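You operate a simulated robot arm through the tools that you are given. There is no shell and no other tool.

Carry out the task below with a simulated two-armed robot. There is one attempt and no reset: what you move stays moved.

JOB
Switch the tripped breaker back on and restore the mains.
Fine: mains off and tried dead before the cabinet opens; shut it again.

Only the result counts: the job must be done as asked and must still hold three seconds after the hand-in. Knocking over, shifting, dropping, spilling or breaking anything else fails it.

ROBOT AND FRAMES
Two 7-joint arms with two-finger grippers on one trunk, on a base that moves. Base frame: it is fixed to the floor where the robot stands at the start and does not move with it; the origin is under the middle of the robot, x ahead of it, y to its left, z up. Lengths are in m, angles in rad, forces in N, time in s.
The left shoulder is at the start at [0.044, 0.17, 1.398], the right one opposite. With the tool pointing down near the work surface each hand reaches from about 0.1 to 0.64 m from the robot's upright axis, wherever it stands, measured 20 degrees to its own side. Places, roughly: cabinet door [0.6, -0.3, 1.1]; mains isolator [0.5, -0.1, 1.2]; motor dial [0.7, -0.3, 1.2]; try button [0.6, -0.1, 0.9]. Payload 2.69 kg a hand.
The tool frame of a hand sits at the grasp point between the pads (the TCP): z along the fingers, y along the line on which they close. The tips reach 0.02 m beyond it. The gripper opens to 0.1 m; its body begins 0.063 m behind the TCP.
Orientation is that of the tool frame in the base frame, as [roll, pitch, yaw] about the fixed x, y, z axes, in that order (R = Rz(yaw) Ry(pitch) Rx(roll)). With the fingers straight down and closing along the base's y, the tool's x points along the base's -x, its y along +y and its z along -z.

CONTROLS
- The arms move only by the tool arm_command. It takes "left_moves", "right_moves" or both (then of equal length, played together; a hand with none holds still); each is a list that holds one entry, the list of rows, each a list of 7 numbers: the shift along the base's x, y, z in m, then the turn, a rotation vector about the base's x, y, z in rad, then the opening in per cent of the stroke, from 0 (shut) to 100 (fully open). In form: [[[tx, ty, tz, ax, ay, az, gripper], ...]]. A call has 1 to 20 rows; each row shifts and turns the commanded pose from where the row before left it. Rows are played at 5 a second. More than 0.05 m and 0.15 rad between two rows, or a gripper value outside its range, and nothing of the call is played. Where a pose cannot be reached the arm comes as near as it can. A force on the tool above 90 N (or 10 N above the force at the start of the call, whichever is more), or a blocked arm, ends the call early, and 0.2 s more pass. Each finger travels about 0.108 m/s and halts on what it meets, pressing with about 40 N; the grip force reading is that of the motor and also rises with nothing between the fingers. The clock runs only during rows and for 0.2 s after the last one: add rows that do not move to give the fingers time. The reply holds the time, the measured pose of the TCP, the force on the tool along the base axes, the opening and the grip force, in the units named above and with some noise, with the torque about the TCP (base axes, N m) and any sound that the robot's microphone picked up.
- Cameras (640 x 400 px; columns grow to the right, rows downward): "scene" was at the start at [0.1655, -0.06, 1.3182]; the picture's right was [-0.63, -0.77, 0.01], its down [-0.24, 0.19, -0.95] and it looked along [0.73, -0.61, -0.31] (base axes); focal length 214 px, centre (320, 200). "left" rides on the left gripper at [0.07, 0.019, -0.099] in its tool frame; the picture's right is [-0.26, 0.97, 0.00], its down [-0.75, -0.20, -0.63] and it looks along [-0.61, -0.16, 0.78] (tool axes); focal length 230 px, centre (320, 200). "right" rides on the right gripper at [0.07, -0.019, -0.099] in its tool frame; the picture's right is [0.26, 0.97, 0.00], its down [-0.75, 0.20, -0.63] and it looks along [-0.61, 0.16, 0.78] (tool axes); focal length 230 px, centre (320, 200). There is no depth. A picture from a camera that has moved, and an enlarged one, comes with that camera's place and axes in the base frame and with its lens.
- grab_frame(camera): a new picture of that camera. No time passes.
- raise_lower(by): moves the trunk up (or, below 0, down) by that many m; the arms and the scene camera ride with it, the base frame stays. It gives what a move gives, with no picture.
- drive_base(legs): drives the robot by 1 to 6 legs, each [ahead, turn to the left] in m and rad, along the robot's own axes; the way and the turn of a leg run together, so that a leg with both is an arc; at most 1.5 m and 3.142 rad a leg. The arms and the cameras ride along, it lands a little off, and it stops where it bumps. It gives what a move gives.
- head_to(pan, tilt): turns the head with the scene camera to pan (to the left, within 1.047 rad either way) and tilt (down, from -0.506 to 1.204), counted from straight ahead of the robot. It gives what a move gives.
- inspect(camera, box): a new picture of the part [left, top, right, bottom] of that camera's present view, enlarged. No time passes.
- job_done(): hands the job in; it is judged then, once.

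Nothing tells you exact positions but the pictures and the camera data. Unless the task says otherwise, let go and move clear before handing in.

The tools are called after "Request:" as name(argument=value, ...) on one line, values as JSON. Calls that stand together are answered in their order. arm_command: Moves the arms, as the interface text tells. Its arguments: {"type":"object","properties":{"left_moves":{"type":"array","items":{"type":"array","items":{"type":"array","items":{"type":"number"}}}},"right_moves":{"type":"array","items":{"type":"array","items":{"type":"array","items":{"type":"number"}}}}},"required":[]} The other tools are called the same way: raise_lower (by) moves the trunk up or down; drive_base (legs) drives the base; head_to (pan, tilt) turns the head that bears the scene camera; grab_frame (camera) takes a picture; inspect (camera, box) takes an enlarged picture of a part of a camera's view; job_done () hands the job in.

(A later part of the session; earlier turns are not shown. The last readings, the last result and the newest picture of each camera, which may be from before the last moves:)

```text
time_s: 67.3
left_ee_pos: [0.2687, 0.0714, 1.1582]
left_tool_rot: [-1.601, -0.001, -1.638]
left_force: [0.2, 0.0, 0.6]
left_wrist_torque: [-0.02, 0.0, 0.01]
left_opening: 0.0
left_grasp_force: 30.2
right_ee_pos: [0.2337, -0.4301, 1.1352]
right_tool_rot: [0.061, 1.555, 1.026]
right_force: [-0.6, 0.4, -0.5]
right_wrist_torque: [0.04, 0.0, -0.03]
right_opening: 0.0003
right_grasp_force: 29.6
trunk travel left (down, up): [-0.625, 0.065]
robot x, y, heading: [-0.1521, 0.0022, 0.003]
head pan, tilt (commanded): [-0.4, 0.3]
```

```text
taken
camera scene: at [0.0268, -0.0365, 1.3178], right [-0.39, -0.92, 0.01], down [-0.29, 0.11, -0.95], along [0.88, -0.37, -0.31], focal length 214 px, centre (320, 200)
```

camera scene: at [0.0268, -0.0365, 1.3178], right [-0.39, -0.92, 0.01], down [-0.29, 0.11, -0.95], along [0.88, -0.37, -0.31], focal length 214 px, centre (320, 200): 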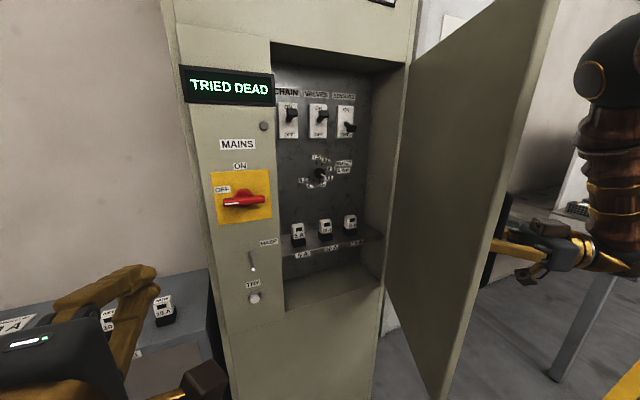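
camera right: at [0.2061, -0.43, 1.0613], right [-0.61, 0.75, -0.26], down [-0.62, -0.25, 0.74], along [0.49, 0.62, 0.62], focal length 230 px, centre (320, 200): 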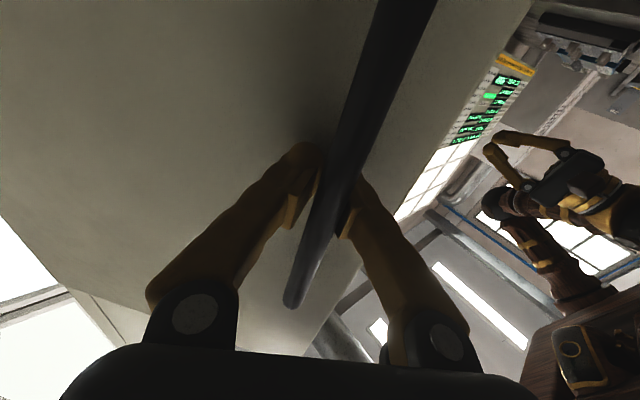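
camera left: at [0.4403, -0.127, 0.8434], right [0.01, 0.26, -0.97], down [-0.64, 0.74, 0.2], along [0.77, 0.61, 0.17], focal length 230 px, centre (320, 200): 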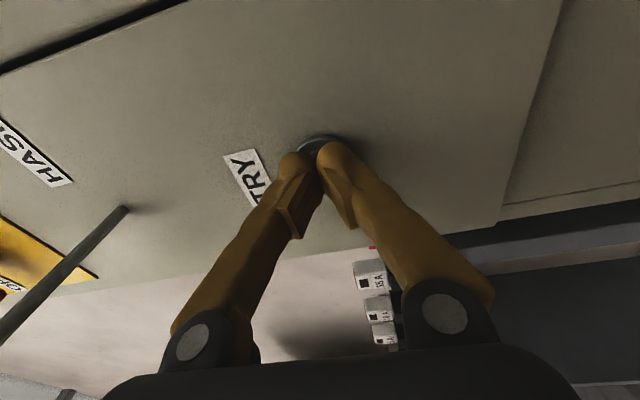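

Request:
arm_command(right_moves=[[[-0.0039, -0.0133, 0, 0, 0, 0.045, 0], [-0.0038, -0.0133, 0, 0, 0, 0.045, 0], [-0.0028, -0.0136, 0, 0, 0, 0.045, 0], [-0.0028, -0.0136, 0, 0, 0, 0.045, 0], [-0.0017, -0.0138, 0, 0, 0, 0.045, 0], [-0.0017, -0.0138, 0, 0, 0, 0.045, 0], [0, 0, 0, 0, 0, 0, 0]]])

Request:
grab_frame(camera="scene")

Request:
grab_frame(camera="right")

```text
time_s: 68.9
left_ee_pos: [0.2677, 0.0713, 1.1581]
left_tool_rot: [-1.599, 0.001, -1.636]
left_force: [0.1, 0.6, 0.4]
left_wrist_torque: [0.0, -0.04, 0.0]
left_opening: 0.0
left_grasp_force: 29.5
right_ee_pos: [0.2152, -0.5145, 1.1306]
right_tool_rot: [0.171, 1.554, 1.405]
right_force: [-8.6, -0.3, 0.3]
right_wrist_torque: [-0.19, 0.11, -0.25]
right_opening: 0.0
right_grasp_force: 29.6
trunk travel left (down, up): [-0.625, 0.065]
robot x, y, heading: [-0.1527, 0.0002, -0.005]
head pan, tilt (commanded): [-0.4, 0.3]
```

```text
taken
camera scene: at [0.0249, -0.0367, 1.318], right [-0.39, -0.92, 0.01], down [-0.29, 0.11, -0.95], along [0.88, -0.37, -0.31], focal length 214 px, centre (320, 200)
```

scene: 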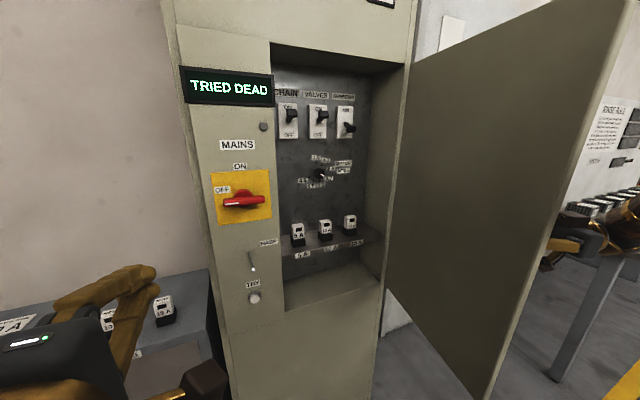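

```text
taken
camera right: at [0.1998, -0.612, 1.0593], right [-0.91, 0.32, -0.26], down [-0.4, -0.54, 0.74], along [0.1, 0.78, 0.62], focal length 230 px, centre (320, 200)
```

right: 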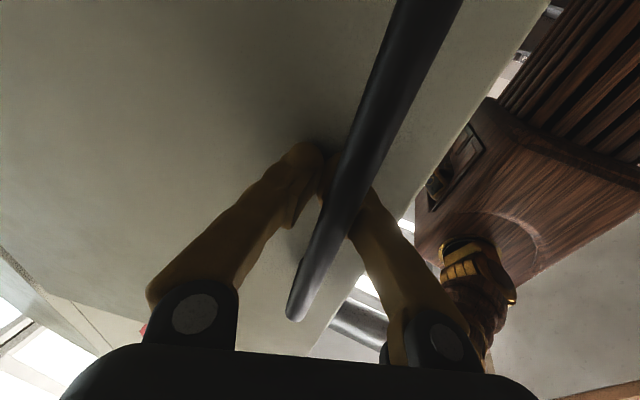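

The door stands about 80° open. I open the right gripper and ease it back off the bar in small steps.

Request:
arm_command(right_moves=[[[0, 0, 0, 0, 0, 0, 40], [0, 0, 0, 0, 0, 0, 80], [0, 0, 0, 0, 0, 0, 100], [0, 0, 0, 0, 0, 0, 100], [-0.005, -0.014, 0, 0, 0, 0, 100], [-0.005, -0.014, 0, 0, 0, 0, 100], [0, 0, 0, 0, 0, 0, 100]]])

Request:
grab_frame(camera="right")

Request:
grab_frame(camera="scene")

```text
time_s: 70.5
left_ee_pos: [0.2686, 0.0706, 1.1587]
left_tool_rot: [-1.599, 0.002, -1.635]
left_force: [1.0, 0.1, -0.4]
left_wrist_torque: [0.02, -0.01, 0.03]
left_opening: 0.0001
left_grasp_force: 30.1
right_ee_pos: [0.2111, -0.529, 1.1311]
right_tool_rot: [0.059, 1.551, 1.295]
right_force: [0.7, 0.0, -0.3]
right_wrist_torque: [-0.01, 0.02, 0.01]
right_opening: 0.1
right_grasp_force: 0.1
right hand out of reach, approached as far as the arm can: row 6
trunk travel left (down, up): [-0.625, 0.065]
robot x, y, heading: [-0.1553, -0.0001, -0.001]
head pan, tilt (commanded): [-0.4, 0.3]
```

```text
taken
camera right: at [0.1972, -0.6258, 1.0598], right [-0.91, 0.32, -0.26], down [-0.4, -0.54, 0.74], along [0.1, 0.78, 0.62], focal length 230 px, centre (320, 200)
```

right: 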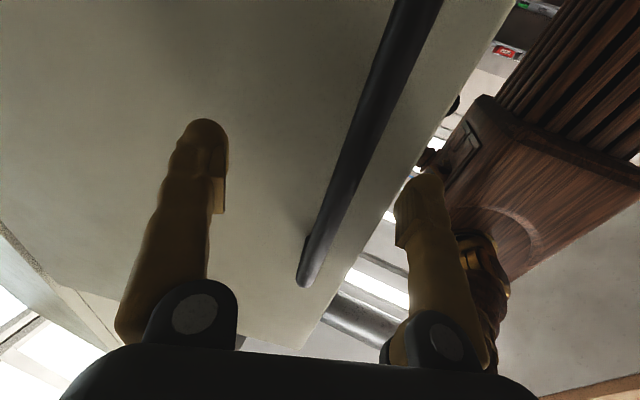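

```text
taken
camera scene: at [0.0262, -0.0373, 1.3179], right [-0.39, -0.92, 0.01], down [-0.29, 0.12, -0.95], along [0.88, -0.37, -0.31], focal length 214 px, centre (320, 200)
```

scene: 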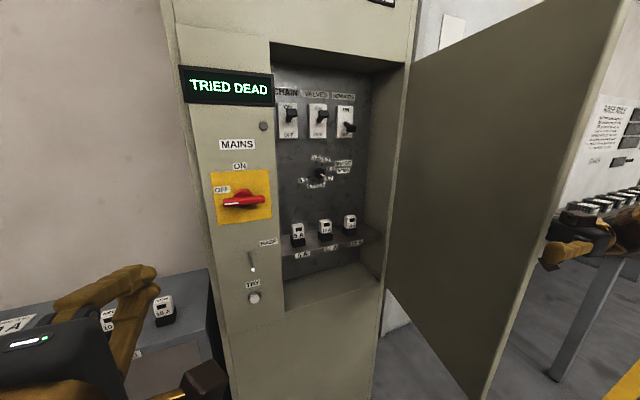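

The hand is at its outward reach, but the U-shaped handle lies in the plane between the open fingers, so I can slide straight up off it instead.

Request:
arm_command(right_moves=[[[0, 0.004, 0.03, 0, 0, 0, 100], [0, 0.004, 0.03, 0, 0, 0, 100], [0, 0, 0.03, 0, 0, 0, 100], [0, 0, 0.03, 0, 0, 0, 100], [0, 0, 0.03, 0, 0, 0, 100], [0, 0, 0, 0, 0, 0, 100]]])

Request:
grab_frame(camera="right")

Request:
grab_frame(camera="scene")

```text
time_s: 71.9
left_ee_pos: [0.2687, 0.0701, 1.1574]
left_tool_rot: [-1.599, 0.001, -1.636]
left_force: [0.6, 0.8, 0.3]
left_wrist_torque: [0.02, -0.01, 0.04]
left_opening: 0.0
left_grasp_force: 29.0
right_ee_pos: [0.2135, -0.5194, 1.2819]
right_tool_rot: [0.068, 1.55, 1.305]
right_force: [0.0, 0.3, 0.7]
right_wrist_torque: [0.01, -0.02, 0.01]
right_opening: 0.0999
right_grasp_force: 0.1
trunk travel left (down, up): [-0.625, 0.065]
robot x, y, heading: [-0.1544, -0.0011, 0.006]
head pan, tilt (commanded): [-0.4, 0.3]
```

```text
taken
camera right: at [0.1993, -0.6171, 1.2098], right [-0.91, 0.32, -0.26], down [-0.4, -0.54, 0.74], along [0.1, 0.77, 0.62], focal length 230 px, centre (320, 200)
```

right: 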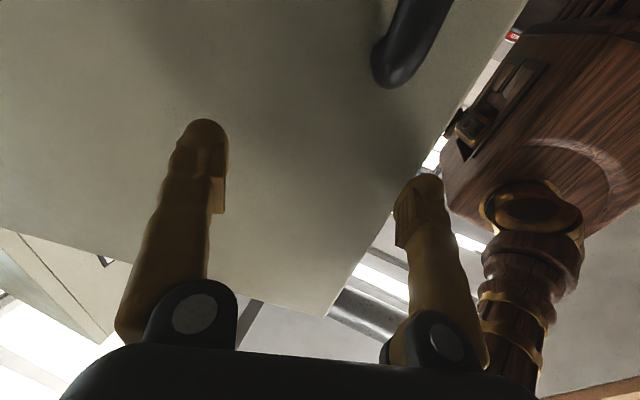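

```text
taken
camera scene: at [0.0263, -0.0376, 1.3178], right [-0.39, -0.92, 0.01], down [-0.29, 0.12, -0.95], along [0.88, -0.37, -0.31], focal length 214 px, centre (320, 200)
```

scene: 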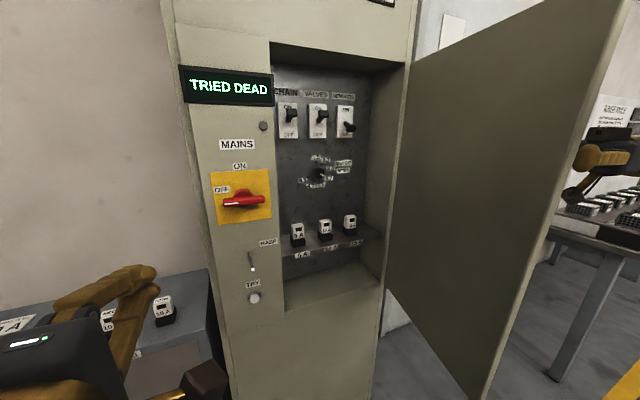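

The right hand is clear above the handle. I'll swing it round the door's free edge: first straight back towards the robot, keeping its present heading.

Request:
arm_command(right_moves=[[[-0.034, -0.004, 0, 0, 0, 0, 60], [-0.034, 0, 0, 0, 0, 0, 20], [-0.034, 0, 0, 0, 0, 0, 0], [-0.034, 0, 0, 0, 0, 0, 0], [-0.034, 0, 0, 0, 0, 0, 0], [0, 0, 0, 0, 0, 0, 0]]])

Request:
grab_frame(camera="right")

Request:
head_to(pan=-0.85, tilt=0.3)

Request:
grab_frame(camera="scene")

```text
time_s: 73.3
left_ee_pos: [0.2685, 0.0708, 1.157]
left_tool_rot: [-1.602, 0.001, -1.638]
left_force: [0.0, -0.2, 0.6]
left_wrist_torque: [-0.01, 0.03, -0.04]
left_opening: 0.0002
left_grasp_force: 29.7
right_ee_pos: [0.042, -0.5224, 1.2846]
right_tool_rot: [0.152, 1.552, 1.387]
right_force: [0.0, -0.2, -0.1]
right_wrist_torque: [0.02, -0.01, 0.02]
right_opening: 0.0
right_grasp_force: 29.2
trunk travel left (down, up): [-0.625, 0.065]
robot x, y, heading: [-0.1521, -0.003, 0.001]
head pan, tilt (commanded): [-0.4, 0.3]
```

```text
taken
camera right: at [0.0265, -0.621, 1.2126], right [-0.91, 0.32, -0.26], down [-0.4, -0.54, 0.74], along [0.1, 0.78, 0.62], focal length 230 px, centre (320, 200)
```

right: 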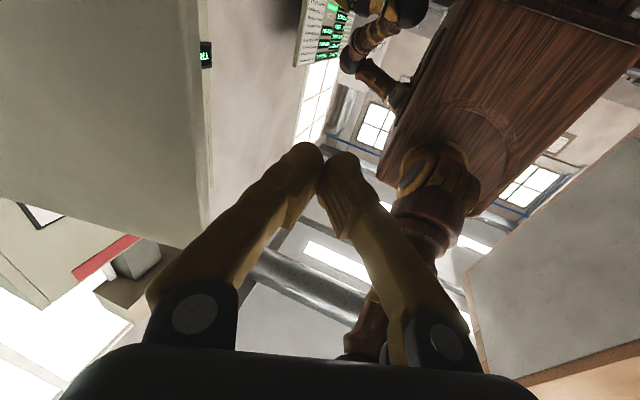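

```text
time_s: 74.2
left_ee_pos: [0.2685, 0.0704, 1.1585]
left_tool_rot: [-1.6, 0.001, -1.636]
left_force: [0.4, -0.5, -0.2]
left_wrist_torque: [0.04, 0.01, 0.01]
left_opening: 0.0002
left_grasp_force: 29.2
right_ee_pos: [0.0411, -0.5228, 1.2836]
right_tool_rot: [0.084, 1.553, 1.317]
right_force: [0.4, -0.2, 0.4]
right_wrist_torque: [0.0, -0.03, -0.03]
right_opening: 0.0004
right_grasp_force: 29.5
trunk travel left (down, up): [-0.625, 0.065]
robot x, y, heading: [-0.1512, -0.0005, 0.001]
head pan, tilt (commanded): [-0.85, 0.3]
```

```text
taken
camera scene: at [0.0022, -0.0707, 1.3182], right [-0.75, -0.66, 0.01], down [-0.21, 0.22, -0.95], along [0.63, -0.72, -0.31], focal length 214 px, centre (320, 200)
```

scene: 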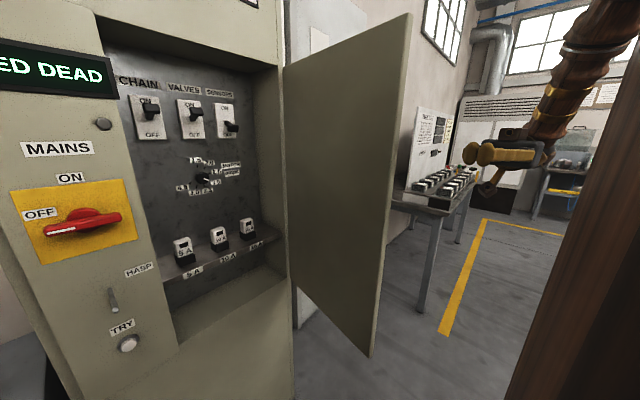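

The door edge is at about (0.17, −0.49). I bring the right hand round it to the inside while turning it to face forward.

Request:
arm_command(right_moves=[[[0.0116, 0.0326, 0, 0, 0, -0.047, 0], [0.0116, 0.0326, 0, 0, 0, -0.047, 0], [0.0116, 0.0326, 0, 0, 0, -0.047, 0], [0.0116, 0.0326, 0, 0, 0, -0.047, 0], [0.0116, 0.0326, 0, 0, 0, -0.047, 0], [0, 0, 0, 0, 0, 0, 0]]])

Request:
grab_frame(camera="scene")

```text
time_s: 75.6
left_ee_pos: [0.2689, 0.069, 1.1581]
left_tool_rot: [-1.601, 0.001, -1.638]
left_force: [0.5, 0.3, -0.3]
left_wrist_torque: [0.03, -0.02, -0.01]
left_opening: 0.0002
left_grasp_force: 29.0
right_ee_pos: [0.0976, -0.3563, 1.2871]
right_tool_rot: [0.106, 1.551, 1.102]
right_force: [-0.6, -0.2, 0.6]
right_wrist_torque: [0.04, 0.02, 0.03]
right_opening: 0.0003
right_grasp_force: 29.4
trunk travel left (down, up): [-0.625, 0.065]
robot x, y, heading: [-0.1517, -0.0019, 0.002]
head pan, tilt (commanded): [-0.85, 0.3]
```

```text
taken
camera scene: at [0.0019, -0.0714, 1.3182], right [-0.75, -0.66, 0.01], down [-0.21, 0.22, -0.95], along [0.63, -0.72, -0.31], focal length 214 px, centre (320, 200)
```

scene: 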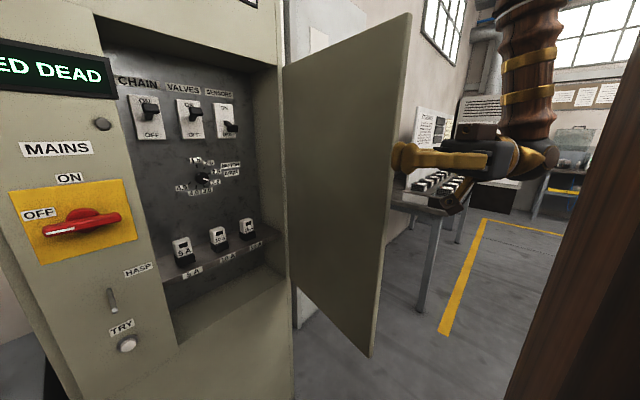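

Request:
arm_command(right_moves=[[[0.025, 0.015, 0, 0, 0, -0.075, 0], [0.025, 0.015, 0, 0, 0, -0.075, 0], [0.025, 0.015, 0, 0, 0, -0.075, 0], [0.025, 0.015, 0, 0, 0, -0.075, 0], [0, 0, 0, 0, 0, 0, 0]]])

Request:
grab_frame(camera="scene")

```text
time_s: 76.8
left_ee_pos: [0.2669, 0.0707, 1.1575]
left_tool_rot: [-1.599, -0.001, -1.637]
left_force: [-0.4, 0.1, -0.2]
left_wrist_torque: [-0.01, -0.01, 0.04]
left_opening: 0.0
left_grasp_force: 29.6
right_ee_pos: [0.2015, -0.297, 1.2856]
right_tool_rot: [0.166, 1.552, 0.861]
right_force: [-0.2, -1.0, -0.8]
right_wrist_torque: [0.0, -0.01, -0.04]
right_opening: 0.0
right_grasp_force: 29.7
trunk travel left (down, up): [-0.625, 0.065]
robot x, y, heading: [-0.1543, -0.0002, 0.004]
head pan, tilt (commanded): [-0.85, 0.3]
```

```text
taken
camera scene: at [0.0017, -0.0711, 1.3183], right [-0.75, -0.66, 0.01], down [-0.21, 0.22, -0.95], along [0.63, -0.72, -0.31], focal length 214 px, centre (320, 200)
```

scene: 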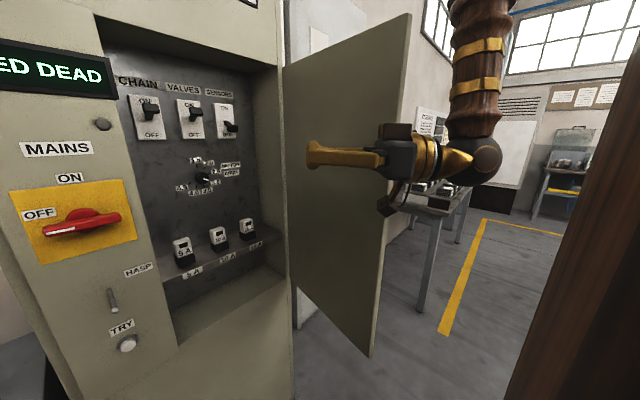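

Request:
arm_command(right_moves=[[[0.025, 0.005, 0, 0, 0, -0.075, 0], [0.025, 0.005, 0, 0, 0, -0.075, 0], [0.025, 0.005, 0, 0, 0, -0.075, 0], [0.025, 0.005, 0, 0, 0, -0.075, 0], [0.025, 0.0, 0, 0, 0, -0.075, 0], [0.025, 0.0, 0, 0, 0, -0.075, 0], [0.025, 0.0, 0, 0, 0, -0.075, 0], [0.015, 0.0, 0, 0, 0, -0.075, 0], [0, 0, 0, 0, 0, -0.05, 0], [0, 0, 0, 0, 0, 0, 0]]])

Request:
grab_frame(camera="scene")

Request:
grab_frame(camera="right")

```text
time_s: 79.0
left_ee_pos: [0.2681, 0.0701, 1.1576]
left_tool_rot: [-1.6, 0.0, -1.638]
left_force: [-0.3, 0.5, -0.1]
left_wrist_torque: [-0.01, 0.02, -0.03]
left_opening: 0.0
left_grasp_force: 29.3
right_ee_pos: [0.3881, -0.2779, 1.2848]
right_tool_rot: [0.134, 1.554, 0.184]
right_force: [-0.1, 0.6, 0.2]
right_wrist_torque: [-0.02, 0.02, 0.0]
right_opening: 0.0
right_grasp_force: 29.8
trunk travel left (down, up): [-0.625, 0.065]
robot x, y, heading: [-0.1529, -0.0013, 0.004]
head pan, tilt (commanded): [-0.85, 0.3]
```

```text
taken
camera scene: at [0.0022, -0.0708, 1.3183], right [-0.75, -0.66, 0.01], down [-0.21, 0.22, -0.95], along [0.63, -0.72, -0.31], focal length 214 px, centre (320, 200)
```

scene: 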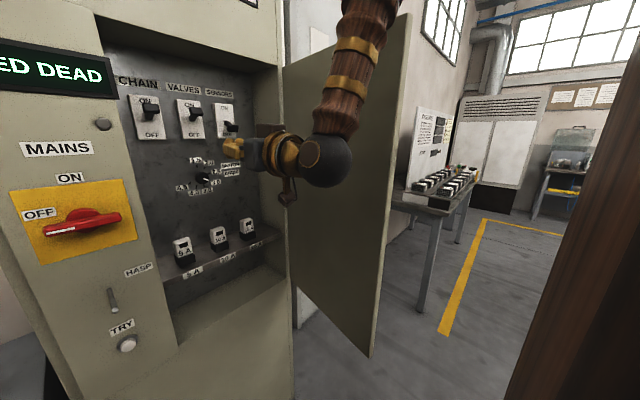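

```text
taken
camera right: at [0.2927, -0.3011, 1.2127], right [-0.04, 0.97, -0.26], down [-0.65, 0.17, 0.74], along [0.76, 0.2, 0.62], focal length 230 px, centre (320, 200)
```

right: 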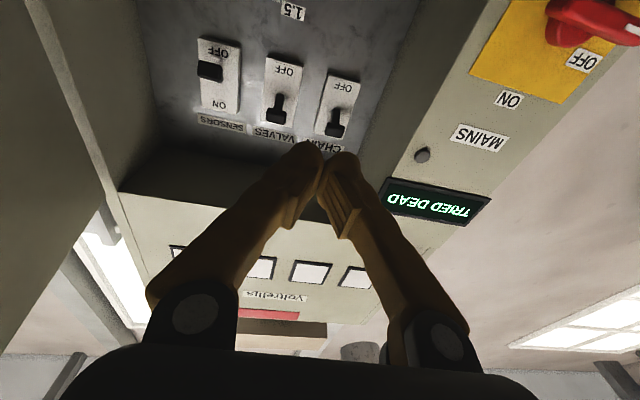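

From the two views I place the SENSORS plate centre at (0.737, −0.424, 1.346) and its lever tip at about (0.681, −0.423, 1.324), down at OFF. I drive forward 0.15 m to bring it within reach; both hands have clearance.

Request:
drive_base(legs=[[0.14, 0]])

Request:
head_to(pan=-0.7, tilt=0.15)

Request:
grab_frame(camera="scene")

Request:
grab_frame(camera="right")

```text
time_s: 79.9
left_ee_pos: [0.2788, 0.0626, 1.1687]
left_tool_rot: [-1.578, -0.001, -1.684]
left_force: [-0.9, 0.3, -0.9]
left_wrist_torque: [0.0, 0.0, -0.02]
left_opening: 0.0002
left_grasp_force: 29.3
right_ee_pos: [0.3962, -0.2787, 1.3026]
right_tool_rot: [0.05, 1.523, 0.096]
right_force: [0.5, 0.6, 0.2]
right_wrist_torque: [-0.02, -0.01, -0.04]
right_opening: 0.0002
right_grasp_force: 28.8
trunk travel left (down, up): [-0.625, 0.065]
robot x, y, heading: [-0.1069, 0.0017, -0.004]
head pan, tilt (commanded): [-0.85, 0.3]
stopped in leg 1: the robot was blocked; the commanded pose is now the measured one
```

```text
time_s: 80.6
left_ee_pos: [0.2852, 0.0556, 1.1636]
left_tool_rot: [-1.598, -0.002, -1.712]
left_force: [1.2, -0.2, -0.3]
left_wrist_torque: [-0.01, -0.01, 0.02]
left_opening: 0.0
left_grasp_force: 28.9
right_ee_pos: [0.4054, -0.2791, 1.2973]
right_tool_rot: [0.118, 1.53, 0.165]
right_force: [-0.3, -0.8, -0.4]
right_wrist_torque: [-0.01, -0.03, -0.03]
right_opening: 0.0
right_grasp_force: 29.5
trunk travel left (down, up): [-0.625, 0.065]
robot x, y, heading: [-0.1031, -0.0008, -0.002]
head pan, tilt (commanded): [-0.7, 0.15]
```

```text
taken
camera scene: at [0.0625, -0.0612, 1.3315], right [-0.65, -0.76, 0.01], down [-0.13, 0.1, -0.99], along [0.75, -0.64, -0.17], focal length 214 px, centre (320, 200)
```

scene: 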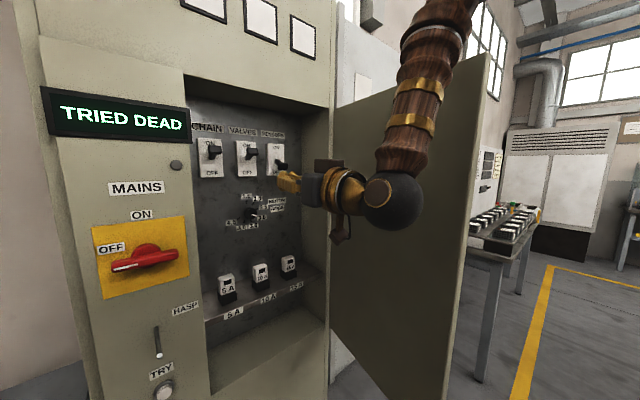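

```text
taken
camera right: at [0.3099, -0.3016, 1.2239], right [-0.03, 0.97, -0.25], down [-0.67, 0.17, 0.73], along [0.74, 0.19, 0.64], focal length 230 px, centre (320, 200)
```

right: 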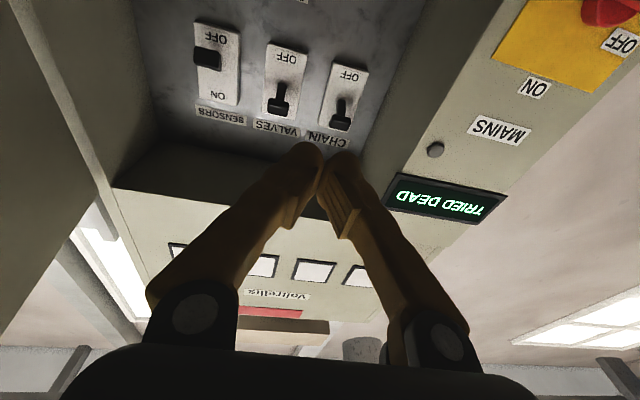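

The drive stopped 5 cm in; I suspect the right elbow met the door's edge. I'll look at the elbow and the door before doing anything more.

Request:
head_to(pan=-0.95, tilt=-0.3)

Request:
grab_frame(camera="scene")

Request:
grab_frame(camera="left")

```text
time_s: 81.5
left_ee_pos: [0.2836, 0.0564, 1.164]
left_tool_rot: [-1.595, -0.002, -1.712]
left_force: [-0.8, -0.2, -0.3]
left_wrist_torque: [0.02, -0.02, 0.01]
left_opening: 0.0
left_grasp_force: 29.8
right_ee_pos: [0.401, -0.2792, 1.2998]
right_tool_rot: [0.101, 1.527, 0.146]
right_force: [0.2, 0.6, 0.6]
right_wrist_torque: [-0.04, 0.01, 0.0]
right_opening: 0.0001
right_grasp_force: 29.9
trunk travel left (down, up): [-0.625, 0.065]
robot x, y, heading: [-0.1095, 0.0007, -0.002]
head pan, tilt (commanded): [-0.949, -0.3]
```

```text
taken
camera scene: at [0.0345, -0.065, 1.3716], right [-0.81, -0.58, 0.01], down [0.15, -0.24, -0.96], along [0.56, -0.78, 0.28], focal length 214 px, centre (320, 200)
```

scene: 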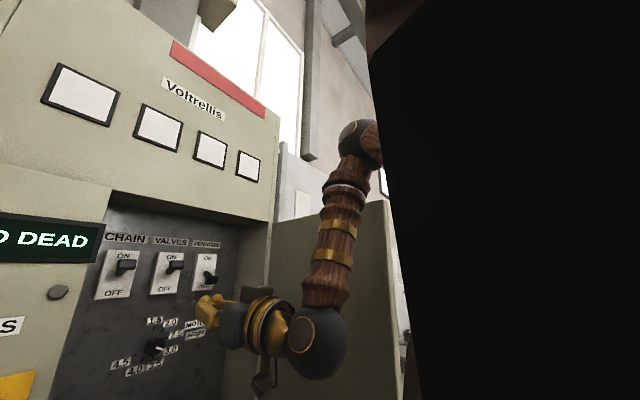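

```text
taken
camera left: at [0.1749, 0.0013, 1.1494], right [0.01, 0.26, -0.97], down [-0.51, 0.83, 0.21], along [0.86, 0.49, 0.14], focal length 230 px, centre (320, 200)
```

left: 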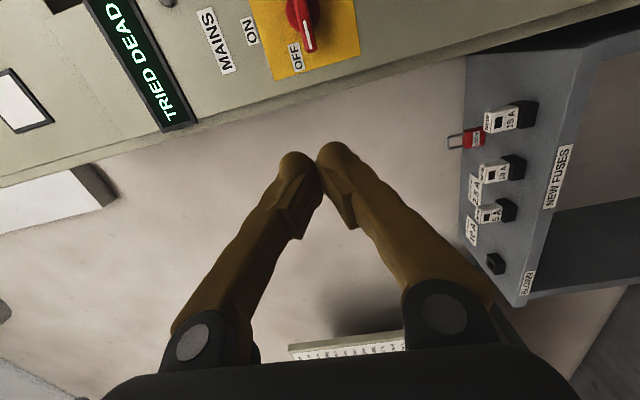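

The right elbow sits right at the door's free edge, so driving forward pinches there. Turning the base a little to the left swings that elbow away from the door; the hand stays about 5 cm short of the panel through the turn.

Request:
drive_base(legs=[[0, 0.22]])

Request:
head_to(pan=-0.95, tilt=0.2)

Request:
grab_frame(camera="scene")

Request:
grab_frame(camera="right")

```text
time_s: 82.7
left_ee_pos: [0.26, 0.1505, 1.1698]
left_tool_rot: [-1.572, -0.003, -1.44]
left_force: [-0.8, -0.2, -0.2]
left_wrist_torque: [0.0, 0.0, 0.01]
left_opening: 0.0
left_grasp_force: 29.5
right_ee_pos: [0.4502, -0.1614, 1.299]
right_tool_rot: [0.099, 1.529, 0.367]
right_force: [-0.9, 0.5, 1.0]
right_wrist_torque: [-0.01, 0.0, 0.03]
right_opening: 0.0
right_grasp_force: 29.4
trunk travel left (down, up): [-0.625, 0.065]
robot x, y, heading: [-0.1062, -0.0007, 0.223]
head pan, tilt (commanded): [-0.949, -0.3]
```

```text
time_s: 83.7
left_ee_pos: [0.2436, 0.1335, 1.1706]
left_tool_rot: [-1.577, -0.002, -1.503]
left_force: [-0.2, 0.2, 0.5]
left_wrist_torque: [-0.02, 0.01, -0.01]
left_opening: 0.0001
left_grasp_force: 29.5
right_ee_pos: [0.4313, -0.1647, 1.3077]
right_tool_rot: [0.088, 1.51, 0.354]
right_force: [-0.2, 1.1, -0.6]
right_wrist_torque: [-0.02, -0.04, 0.0]
right_opening: 0.0
right_grasp_force: 29.3
trunk travel left (down, up): [-0.625, 0.065]
robot x, y, heading: [-0.1042, -0.0024, 0.222]
head pan, tilt (commanded): [-0.949, 0.201]
```

```text
taken
camera scene: at [0.0558, -0.0429, 1.3277], right [-0.67, -0.75, 0.01], down [-0.17, 0.13, -0.98], along [0.73, -0.65, -0.21], focal length 214 px, centre (320, 200)
```

scene: 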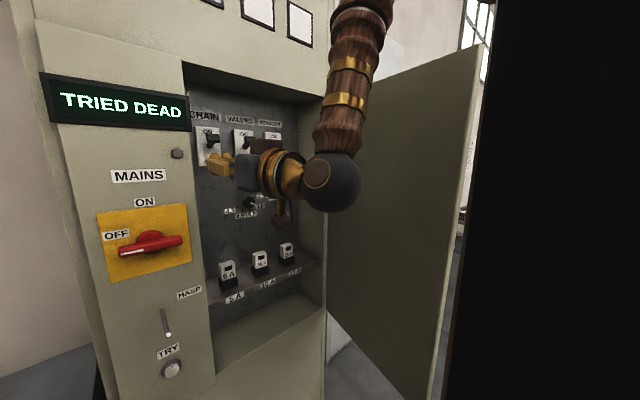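

```text
taken
camera right: at [0.3443, -0.207, 1.2321], right [-0.24, 0.94, -0.25], down [-0.7, 0.01, 0.71], along [0.67, 0.35, 0.65], focal length 230 px, centre (320, 200)
```

right: 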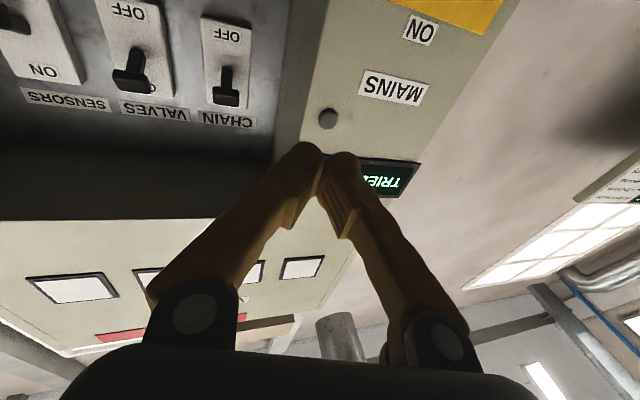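

There's now ample room between forearm and door. I slide the right hand sideways in front of the opening to line up with the SENSORS lever, squaring it to face straight in.

Request:
arm_command(right_moves=[[[0, -0.036, -0.004, 0, 0, -0.044, 0], [0, -0.036, -0.004, 0, 0, -0.044, 0], [0, -0.036, -0.004, 0, 0, -0.044, 0], [0, -0.036, -0.004, 0, 0, -0.044, 0], [0.01, -0.036, -0.004, 0, 0, -0.044, 0], [0.01, -0.036, -0.002, 0, 0, -0.044, 0], [0.01, -0.036, 0, 0, 0, 0, 0], [0, 0, 0, 0, 0, 0, 0]]])

Request:
grab_frame(camera="scene")

Request:
grab_frame(camera="right")

```text
time_s: 85.5
left_ee_pos: [0.242, 0.1345, 1.1728]
left_tool_rot: [-1.575, -0.003, -1.501]
left_force: [0.4, 0.3, 0.4]
left_wrist_torque: [-0.02, -0.01, -0.02]
left_opening: 0.0003
left_grasp_force: 29.9
right_ee_pos: [0.4579, -0.4115, 1.2857]
right_tool_rot: [0.087, 1.512, 0.088]
right_force: [-0.6, -0.2, 0.5]
right_wrist_torque: [0.01, 0.01, -0.02]
right_opening: 0.0
right_grasp_force: 29.1
trunk travel left (down, up): [-0.625, 0.065]
robot x, y, heading: [-0.103, -0.0007, 0.221]
head pan, tilt (commanded): [-0.949, 0.201]
```

```text
taken
camera scene: at [0.055, -0.0427, 1.3277], right [-0.67, -0.75, 0.01], down [-0.17, 0.13, -0.98], along [0.73, -0.65, -0.21], focal length 214 px, centre (320, 200)
```

scene: 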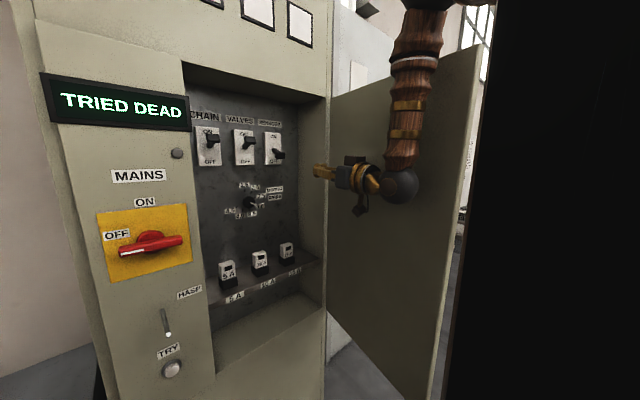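

```text
taken
camera right: at [0.3625, -0.4303, 1.2102], right [0.01, 0.97, -0.25], down [-0.67, 0.19, 0.71], along [0.74, 0.16, 0.65], focal length 230 px, centre (320, 200)
```

right: 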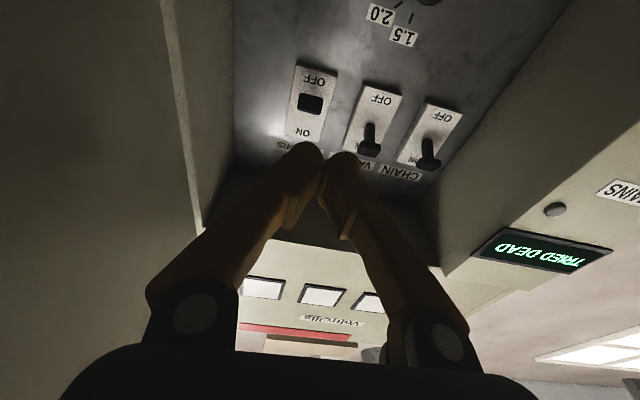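

The lever tip re-measures at (0.681, −0.420, 1.323), consistent with before. I go in low beneath it, first to x≈0.60.

Request:
arm_command(right_moves=[[[0.03, -0.002, -0.002, 0, 0, 0, 0], [0.03, -0.002, -0.002, 0, 0, 0, 0], [0.03, -0.002, -0.002, 0, 0, 0, 0], [0.03, -0.002, -0.001, 0, 0, 0, 0], [0.02, 0, 0, 0, 0, 0, 0], [0, 0, 0, 0, 0, 0, 0]]])

Request:
grab_frame(camera="scene")

Request:
grab_frame(camera="right")

```text
time_s: 86.9
left_ee_pos: [0.2425, 0.135, 1.1722]
left_tool_rot: [-1.576, -0.003, -1.501]
left_force: [-0.6, -0.1, 0.2]
left_wrist_torque: [0.0, 0.0, 0.03]
left_opening: 0.0
left_grasp_force: 29.5
right_ee_pos: [0.6001, -0.4238, 1.2798]
right_tool_rot: [0.099, 1.509, 0.104]
right_force: [-0.3, -0.5, -0.6]
right_wrist_torque: [0.01, -0.03, 0.0]
right_opening: 0.0001
right_grasp_force: 29.5
trunk travel left (down, up): [-0.625, 0.065]
robot x, y, heading: [-0.1052, -0.0013, 0.221]
head pan, tilt (commanded): [-0.949, 0.201]
```

```text
taken
camera scene: at [0.0547, -0.0432, 1.3277], right [-0.67, -0.75, 0.01], down [-0.16, 0.13, -0.98], along [0.73, -0.65, -0.21], focal length 214 px, centre (320, 200)
```

scene: 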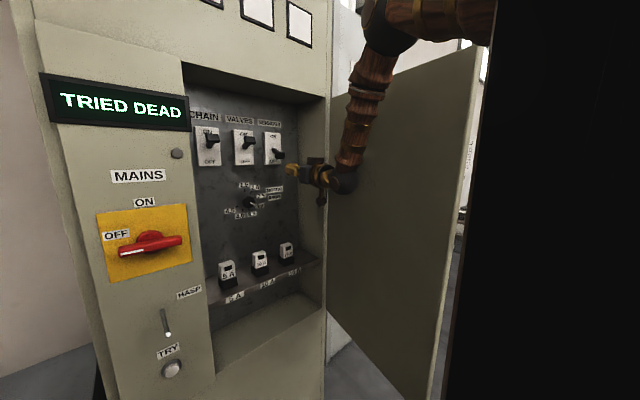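

```text
taken
camera right: at [0.5049, -0.4414, 1.2047], right [0.01, 0.97, -0.25], down [-0.67, 0.19, 0.71], along [0.74, 0.16, 0.65], focal length 230 px, centre (320, 200)
```

right: 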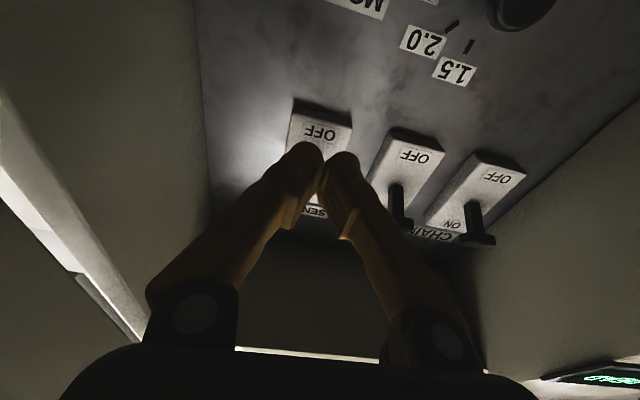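

Request:
inspect(camera="scene", box=[220, 110, 380, 210])

Request:
inspect(camera="right", box=[240, 80, 400, 220])

```text
4.00 times, centred on (300, 160) of scene
camera zoom: at [0.0547, -0.0432, 1.3277], right [-0.67, -0.75, 0.01], down [-0.16, 0.13, -0.98], along [0.73, -0.65, -0.21], focal length 858 px, centre (400, 360)
```

zoom: 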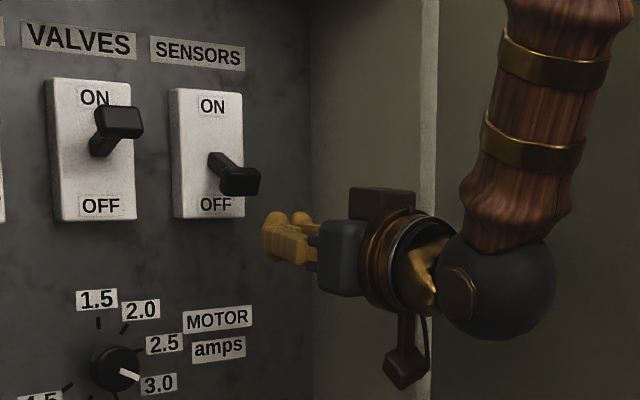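

```text
2.86 times, centred on (320, 150) of right
camera zoom: at [0.5049, -0.4414, 1.2047], right [0.01, 0.97, -0.25], down [-0.67, 0.19, 0.71], along [0.74, 0.16, 0.65], focal length 657 px, centre (320, 343)
```

zoom: 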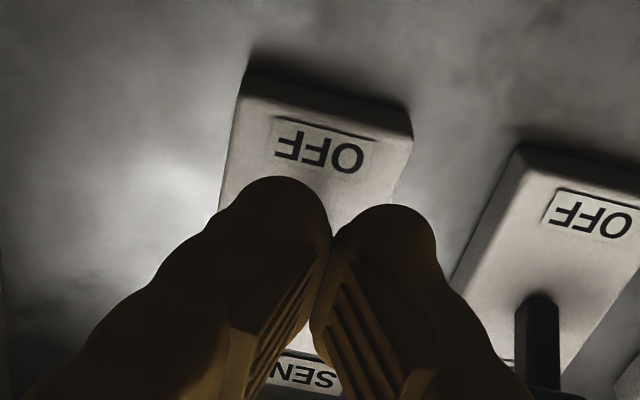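

The fingertips are a good centimetre below the lever's tip and in line with it. I slide in beneath.

Request:
arm_command(right_moves=[[[0.025, 0.001, 0, 0, 0, 0, 0], [0.025, 0.001, 0, 0, 0, 0, 0], [0.025, 0.001, 0, 0, 0, 0, 0], [0, 0, 0, 0, 0, 0, 0]]])

Request:
inspect(camera="scene", box=[220, 110, 380, 210])

Request:
grab_frame(camera="right")

```text
time_s: 87.9
left_ee_pos: [0.2429, 0.1345, 1.1714]
left_tool_rot: [-1.577, -0.002, -1.503]
left_force: [-0.6, 0.3, 0.5]
left_wrist_torque: [-0.02, -0.01, 0.0]
left_opening: 0.0
left_grasp_force: 29.4
right_ee_pos: [0.674, -0.4213, 1.28]
right_tool_rot: [0.1, 1.509, 0.104]
right_force: [0.5, -0.1, -0.3]
right_wrist_torque: [-0.03, 0.0, 0.02]
right_opening: 0.0
right_grasp_force: 29.7
trunk travel left (down, up): [-0.625, 0.065]
robot x, y, heading: [-0.107, -0.0005, 0.219]
head pan, tilt (commanded): [-0.949, 0.201]
```

```text
4.00 times, centred on (300, 160) of scene
camera zoom: at [0.0544, -0.0432, 1.3278], right [-0.67, -0.75, 0.01], down [-0.16, 0.13, -0.98], along [0.73, -0.65, -0.21], focal length 858 px, centre (400, 360)
```

zoom: 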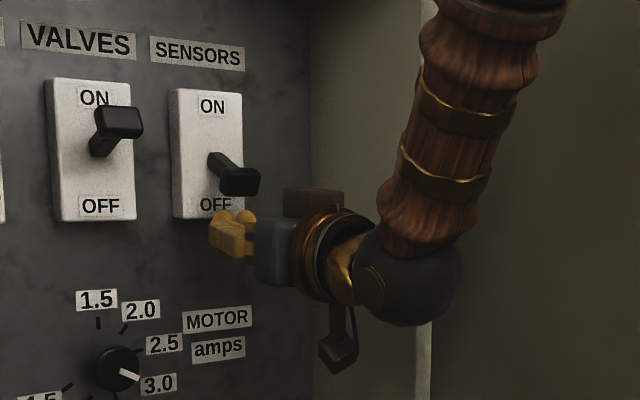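

```text
taken
camera right: at [0.5796, -0.4392, 1.2033], right [0.01, 0.97, -0.25], down [-0.68, 0.19, 0.71], along [0.74, 0.16, 0.66], focal length 230 px, centre (320, 200)
```

right: 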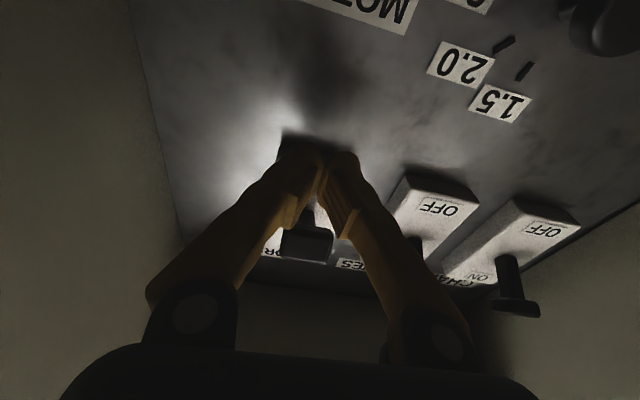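

Fingers are beneath the lever tip. Now lifting in small steps while watching force and sound.

Request:
arm_command(right_moves=[[[0, 0, 0.008, 0, 0, 0, 0], [0, 0, 0.008, 0, 0, 0, 0], [0, 0, 0.008, 0, 0, 0, 0], [0, 0, 0.008, 0, 0, 0, 0], [0, 0, 0, 0, 0, 0, 0]]])

Request:
inspect(camera="scene", box=[220, 110, 380, 210])

```text
time_s: 89.1
left_ee_pos: [0.244, 0.1335, 1.1707]
left_tool_rot: [-1.576, -0.003, -1.502]
left_force: [-0.6, 0.3, -0.7]
left_wrist_torque: [0.0, -0.03, 0.01]
left_opening: 0.0002
left_grasp_force: 29.2
right_ee_pos: [0.6761, -0.422, 1.3092]
right_tool_rot: [0.096, 1.51, 0.101]
right_force: [0.6, -0.4, 0.0]
right_wrist_torque: [0.01, -0.03, -0.02]
right_opening: 0.0
right_grasp_force: 29.0
trunk travel left (down, up): [-0.625, 0.065]
robot x, y, heading: [-0.1082, 0.0016, 0.222]
head pan, tilt (commanded): [-0.949, 0.201]
```

```text
4.00 times, centred on (300, 160) of scene
camera zoom: at [0.0553, -0.0433, 1.3276], right [-0.67, -0.75, 0.01], down [-0.17, 0.13, -0.98], along [0.73, -0.65, -0.21], focal length 858 px, centre (400, 360)
```

zoom: 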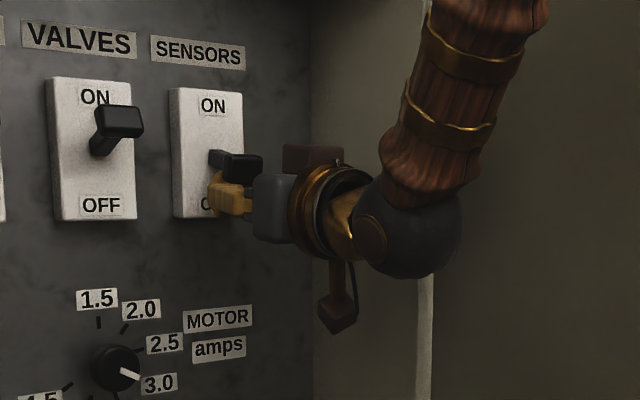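

Request:
arm_command(right_moves=[[[0, 0, 0.008, 0, 0, 0, 0], [0, 0, 0.008, 0, 0, 0, 0], [0, 0, 0.008, 0, 0, 0, 0], [0, 0, 0.008, 0, 0, 0, 0], [0, 0, 0.008, 0, 0, 0, 0], [0, 0, 0, 0, 0, 0, 0]]])

Request:
inspect(camera="scene", box=[220, 110, 380, 210])

```text
time_s: 90.5
left_ee_pos: [0.2446, 0.1337, 1.171]
left_tool_rot: [-1.578, -0.002, -1.502]
left_force: [-0.7, -1.2, 0.1]
left_wrist_torque: [0.01, 0.01, 0.0]
left_opening: 0.0
left_grasp_force: 29.6
right_ee_pos: [0.6755, -0.4222, 1.3338]
right_tool_rot: [0.272, 1.544, 0.277]
right_force: [-22.7, 14.0, -48.9]
right_wrist_torque: [-0.5, 0.26, 0.36]
right_opening: 0.0002
right_grasp_force: 29.3
trunk travel left (down, up): [-0.625, 0.065]
robot x, y, heading: [-0.1061, -0.0007, 0.221]
head pan, tilt (commanded): [-0.949, 0.201]
```

```text
4.00 times, centred on (300, 160) of scene
camera zoom: at [0.0568, -0.0438, 1.3271], right [-0.67, -0.75, 0.01], down [-0.17, 0.13, -0.98], along [0.73, -0.65, -0.21], focal length 858 px, centre (400, 360)
```

zoom: 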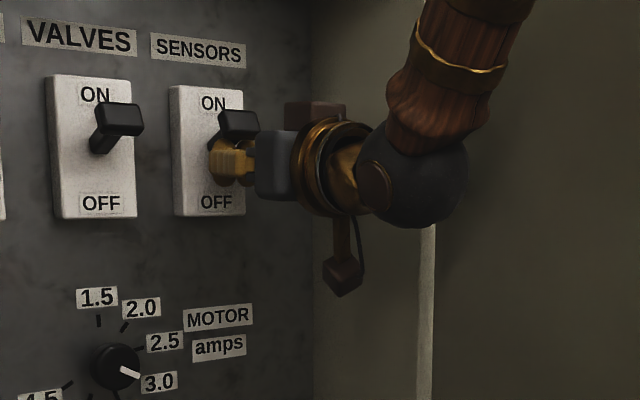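

The lever stands at ON like its neighbours and is against its stop. I lower the hand off it and withdraw straight out.

Request:
arm_command(right_moves=[[[0, 0, -0.02, 0, 0, 0, 0], [0, 0, -0.02, 0, 0, 0, 0], [0, 0, -0.015, 0, 0, 0, 0], [-0.02, 0, -0.01, 0, 0, 0, 0], [-0.03, 0, 0, 0, 0, 0, 0], [-0.03, 0, 0, 0, 0, 0, 0], [0, 0, 0, 0, 0, 0, 0]]])

Request:
inspect(camera="scene", box=[180, 100, 340, 200])

Request:
grab_frame(camera="right")

```text
time_s: 92.1
left_ee_pos: [0.2446, 0.1345, 1.1709]
left_tool_rot: [-1.576, -0.001, -1.504]
left_force: [-0.2, 0.9, -0.1]
left_wrist_torque: [-0.01, -0.03, 0.03]
left_opening: 0.0
left_grasp_force: 29.6
right_ee_pos: [0.5952, -0.4199, 1.2839]
right_tool_rot: [0.087, 1.513, 0.091]
right_force: [-0.3, 0.3, -0.7]
right_wrist_torque: [-0.01, 0.0, -0.01]
right_opening: 0.0002
right_grasp_force: 29.3
trunk travel left (down, up): [-0.625, 0.065]
robot x, y, heading: [-0.103, -0.003, 0.222]
head pan, tilt (commanded): [-0.949, 0.201]
```

```text
4.00 times, centred on (260, 150) of scene
camera zoom: at [0.0557, -0.0431, 1.3276], right [-0.67, -0.75, 0.01], down [-0.17, 0.13, -0.98], along [0.73, -0.65, -0.21], focal length 858 px, centre (560, 400)
```

zoom: 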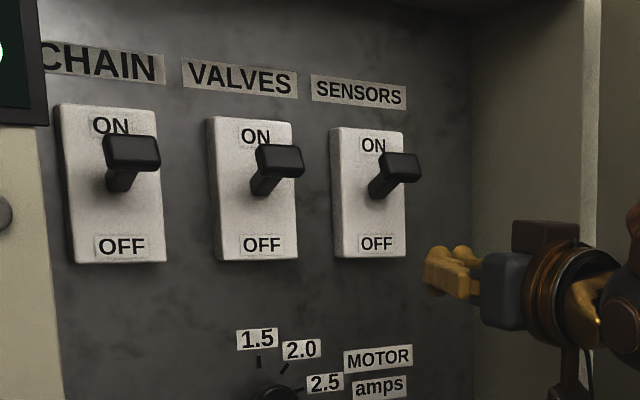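

```text
taken
camera right: at [0.5006, -0.4395, 1.209], right [0.01, 0.97, -0.25], down [-0.67, 0.19, 0.71], along [0.74, 0.16, 0.65], focal length 230 px, centre (320, 200)
```

right: 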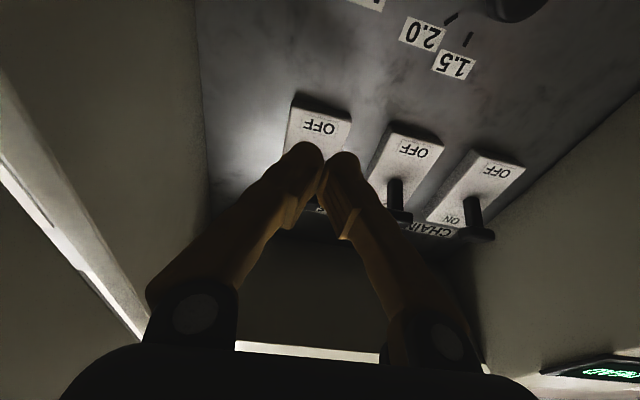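

All three breakers now read ON, with the dial and fuses untouched. I withdraw the right hand the way it came and move it clear of the opening.

Request:
arm_command(right_moves=[[[-0.03, 0, 0, 0, 0, 0, 0], [-0.03, 0, 0, 0, 0, 0, 0], [-0.03, 0.002, 0, 0, 0, 0, 0], [-0.03, 0.002, 0, 0, 0, 0, 0], [-0.02, 0.01, 0, 0, 0, 0, 0], [-0.02, 0.034, 0, 0, 0, 0.044, 0], [0, 0.034, 0, 0, 0, 0.044, 0], [0, 0.034, 0, 0, 0, 0.044, 0], [0, 0.034, 0, 0, 0, 0.044, 0], [0, 0.034, 0, 0, 0, 0.044, 0], [0, 0, 0, 0, 0, 0, 0]]])

Request:
grab_frame(camera="scene")

```text
time_s: 94.5
left_ee_pos: [0.2437, 0.1332, 1.1729]
left_tool_rot: [-1.576, -0.001, -1.504]
left_force: [0.2, -0.6, 0.4]
left_wrist_torque: [0.02, 0.02, -0.02]
left_opening: 0.0
left_grasp_force: 29.7
right_ee_pos: [0.4367, -0.2372, 1.2839]
right_tool_rot: [0.101, 1.509, 0.324]
right_force: [-0.7, 0.5, -0.2]
right_wrist_torque: [-0.02, 0.03, -0.02]
right_opening: 0.0
right_grasp_force: 29.7
trunk travel left (down, up): [-0.625, 0.065]
robot x, y, heading: [-0.1094, -0.0012, 0.222]
head pan, tilt (commanded): [-0.949, 0.201]
```

```text
taken
camera scene: at [0.0547, -0.0439, 1.3277], right [-0.67, -0.75, 0.01], down [-0.17, 0.13, -0.98], along [0.73, -0.65, -0.21], focal length 214 px, centre (320, 200)
```

scene: 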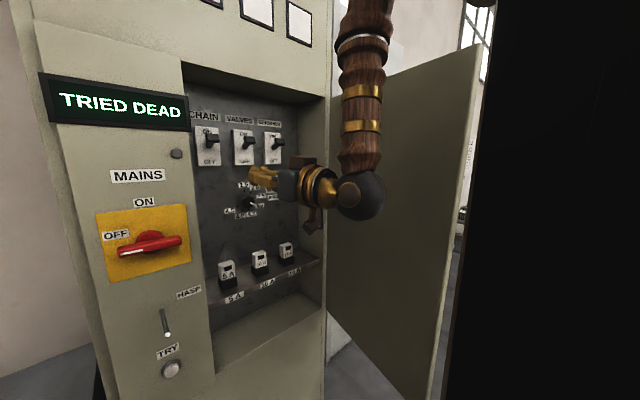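

Request:
arm_command(right_moves=[[[0, 0.036, 0.003, 0, 0, 0, 0], [-0.01, 0.036, 0.003, 0, 0, 0, 0], [-0.01, 0.01, 0.003, 0, 0, 0, 0], [0, 0, 0, 0, 0, 0, 0]]])

Request:
drive_base(legs=[[-0.06, 0]])

Request:
grab_frame(camera="scene")

```text
time_s: 95.5
left_ee_pos: [0.2432, 0.1339, 1.1724]
left_tool_rot: [-1.574, -0.004, -1.503]
left_force: [-1.1, -1.2, -0.3]
left_wrist_torque: [0.03, -0.01, 0.0]
left_opening: 0.0
left_grasp_force: 29.6
right_ee_pos: [0.4151, -0.1557, 1.2942]
right_tool_rot: [0.073, 1.512, 0.296]
right_force: [0.3, 0.4, 0.3]
right_wrist_torque: [-0.02, 0.03, -0.02]
right_opening: 0.0002
right_grasp_force: 29.4
trunk travel left (down, up): [-0.625, 0.065]
robot x, y, heading: [-0.1041, -0.003, 0.217]
head pan, tilt (commanded): [-0.949, 0.201]
```

```text
time_s: 96.4
left_ee_pos: [0.1986, 0.1317, 1.1705]
left_tool_rot: [-1.576, -0.001, -1.464]
left_force: [-0.3, 0.1, -0.1]
left_wrist_torque: [-0.05, 0.0, 0.03]
left_opening: 0.0
left_grasp_force: 29.5
right_ee_pos: [0.3708, -0.1637, 1.2875]
right_tool_rot: [0.065, 1.522, 0.291]
right_force: [0.4, 0.9, 1.0]
right_wrist_torque: [-0.01, 0.05, -0.02]
right_opening: 0.0
right_grasp_force: 29.2
trunk travel left (down, up): [-0.625, 0.065]
robot x, y, heading: [-0.1657, -0.0145, 0.22]
head pan, tilt (commanded): [-0.949, 0.201]
```

```text
taken
camera scene: at [-0.0007, -0.0554, 1.3274], right [-0.67, -0.75, 0.02], down [-0.17, 0.13, -0.98], along [0.73, -0.65, -0.21], focal length 214 px, centre (320, 200)
```

scene: 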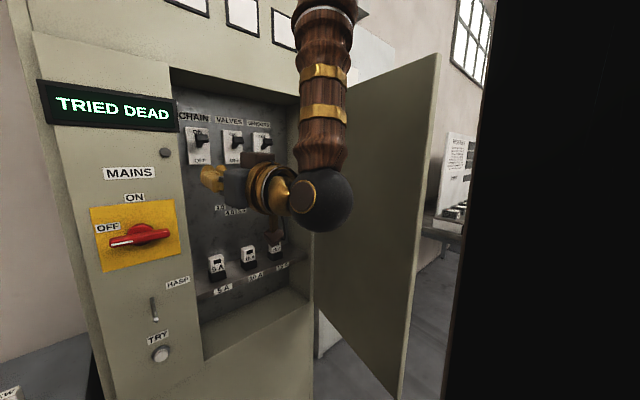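

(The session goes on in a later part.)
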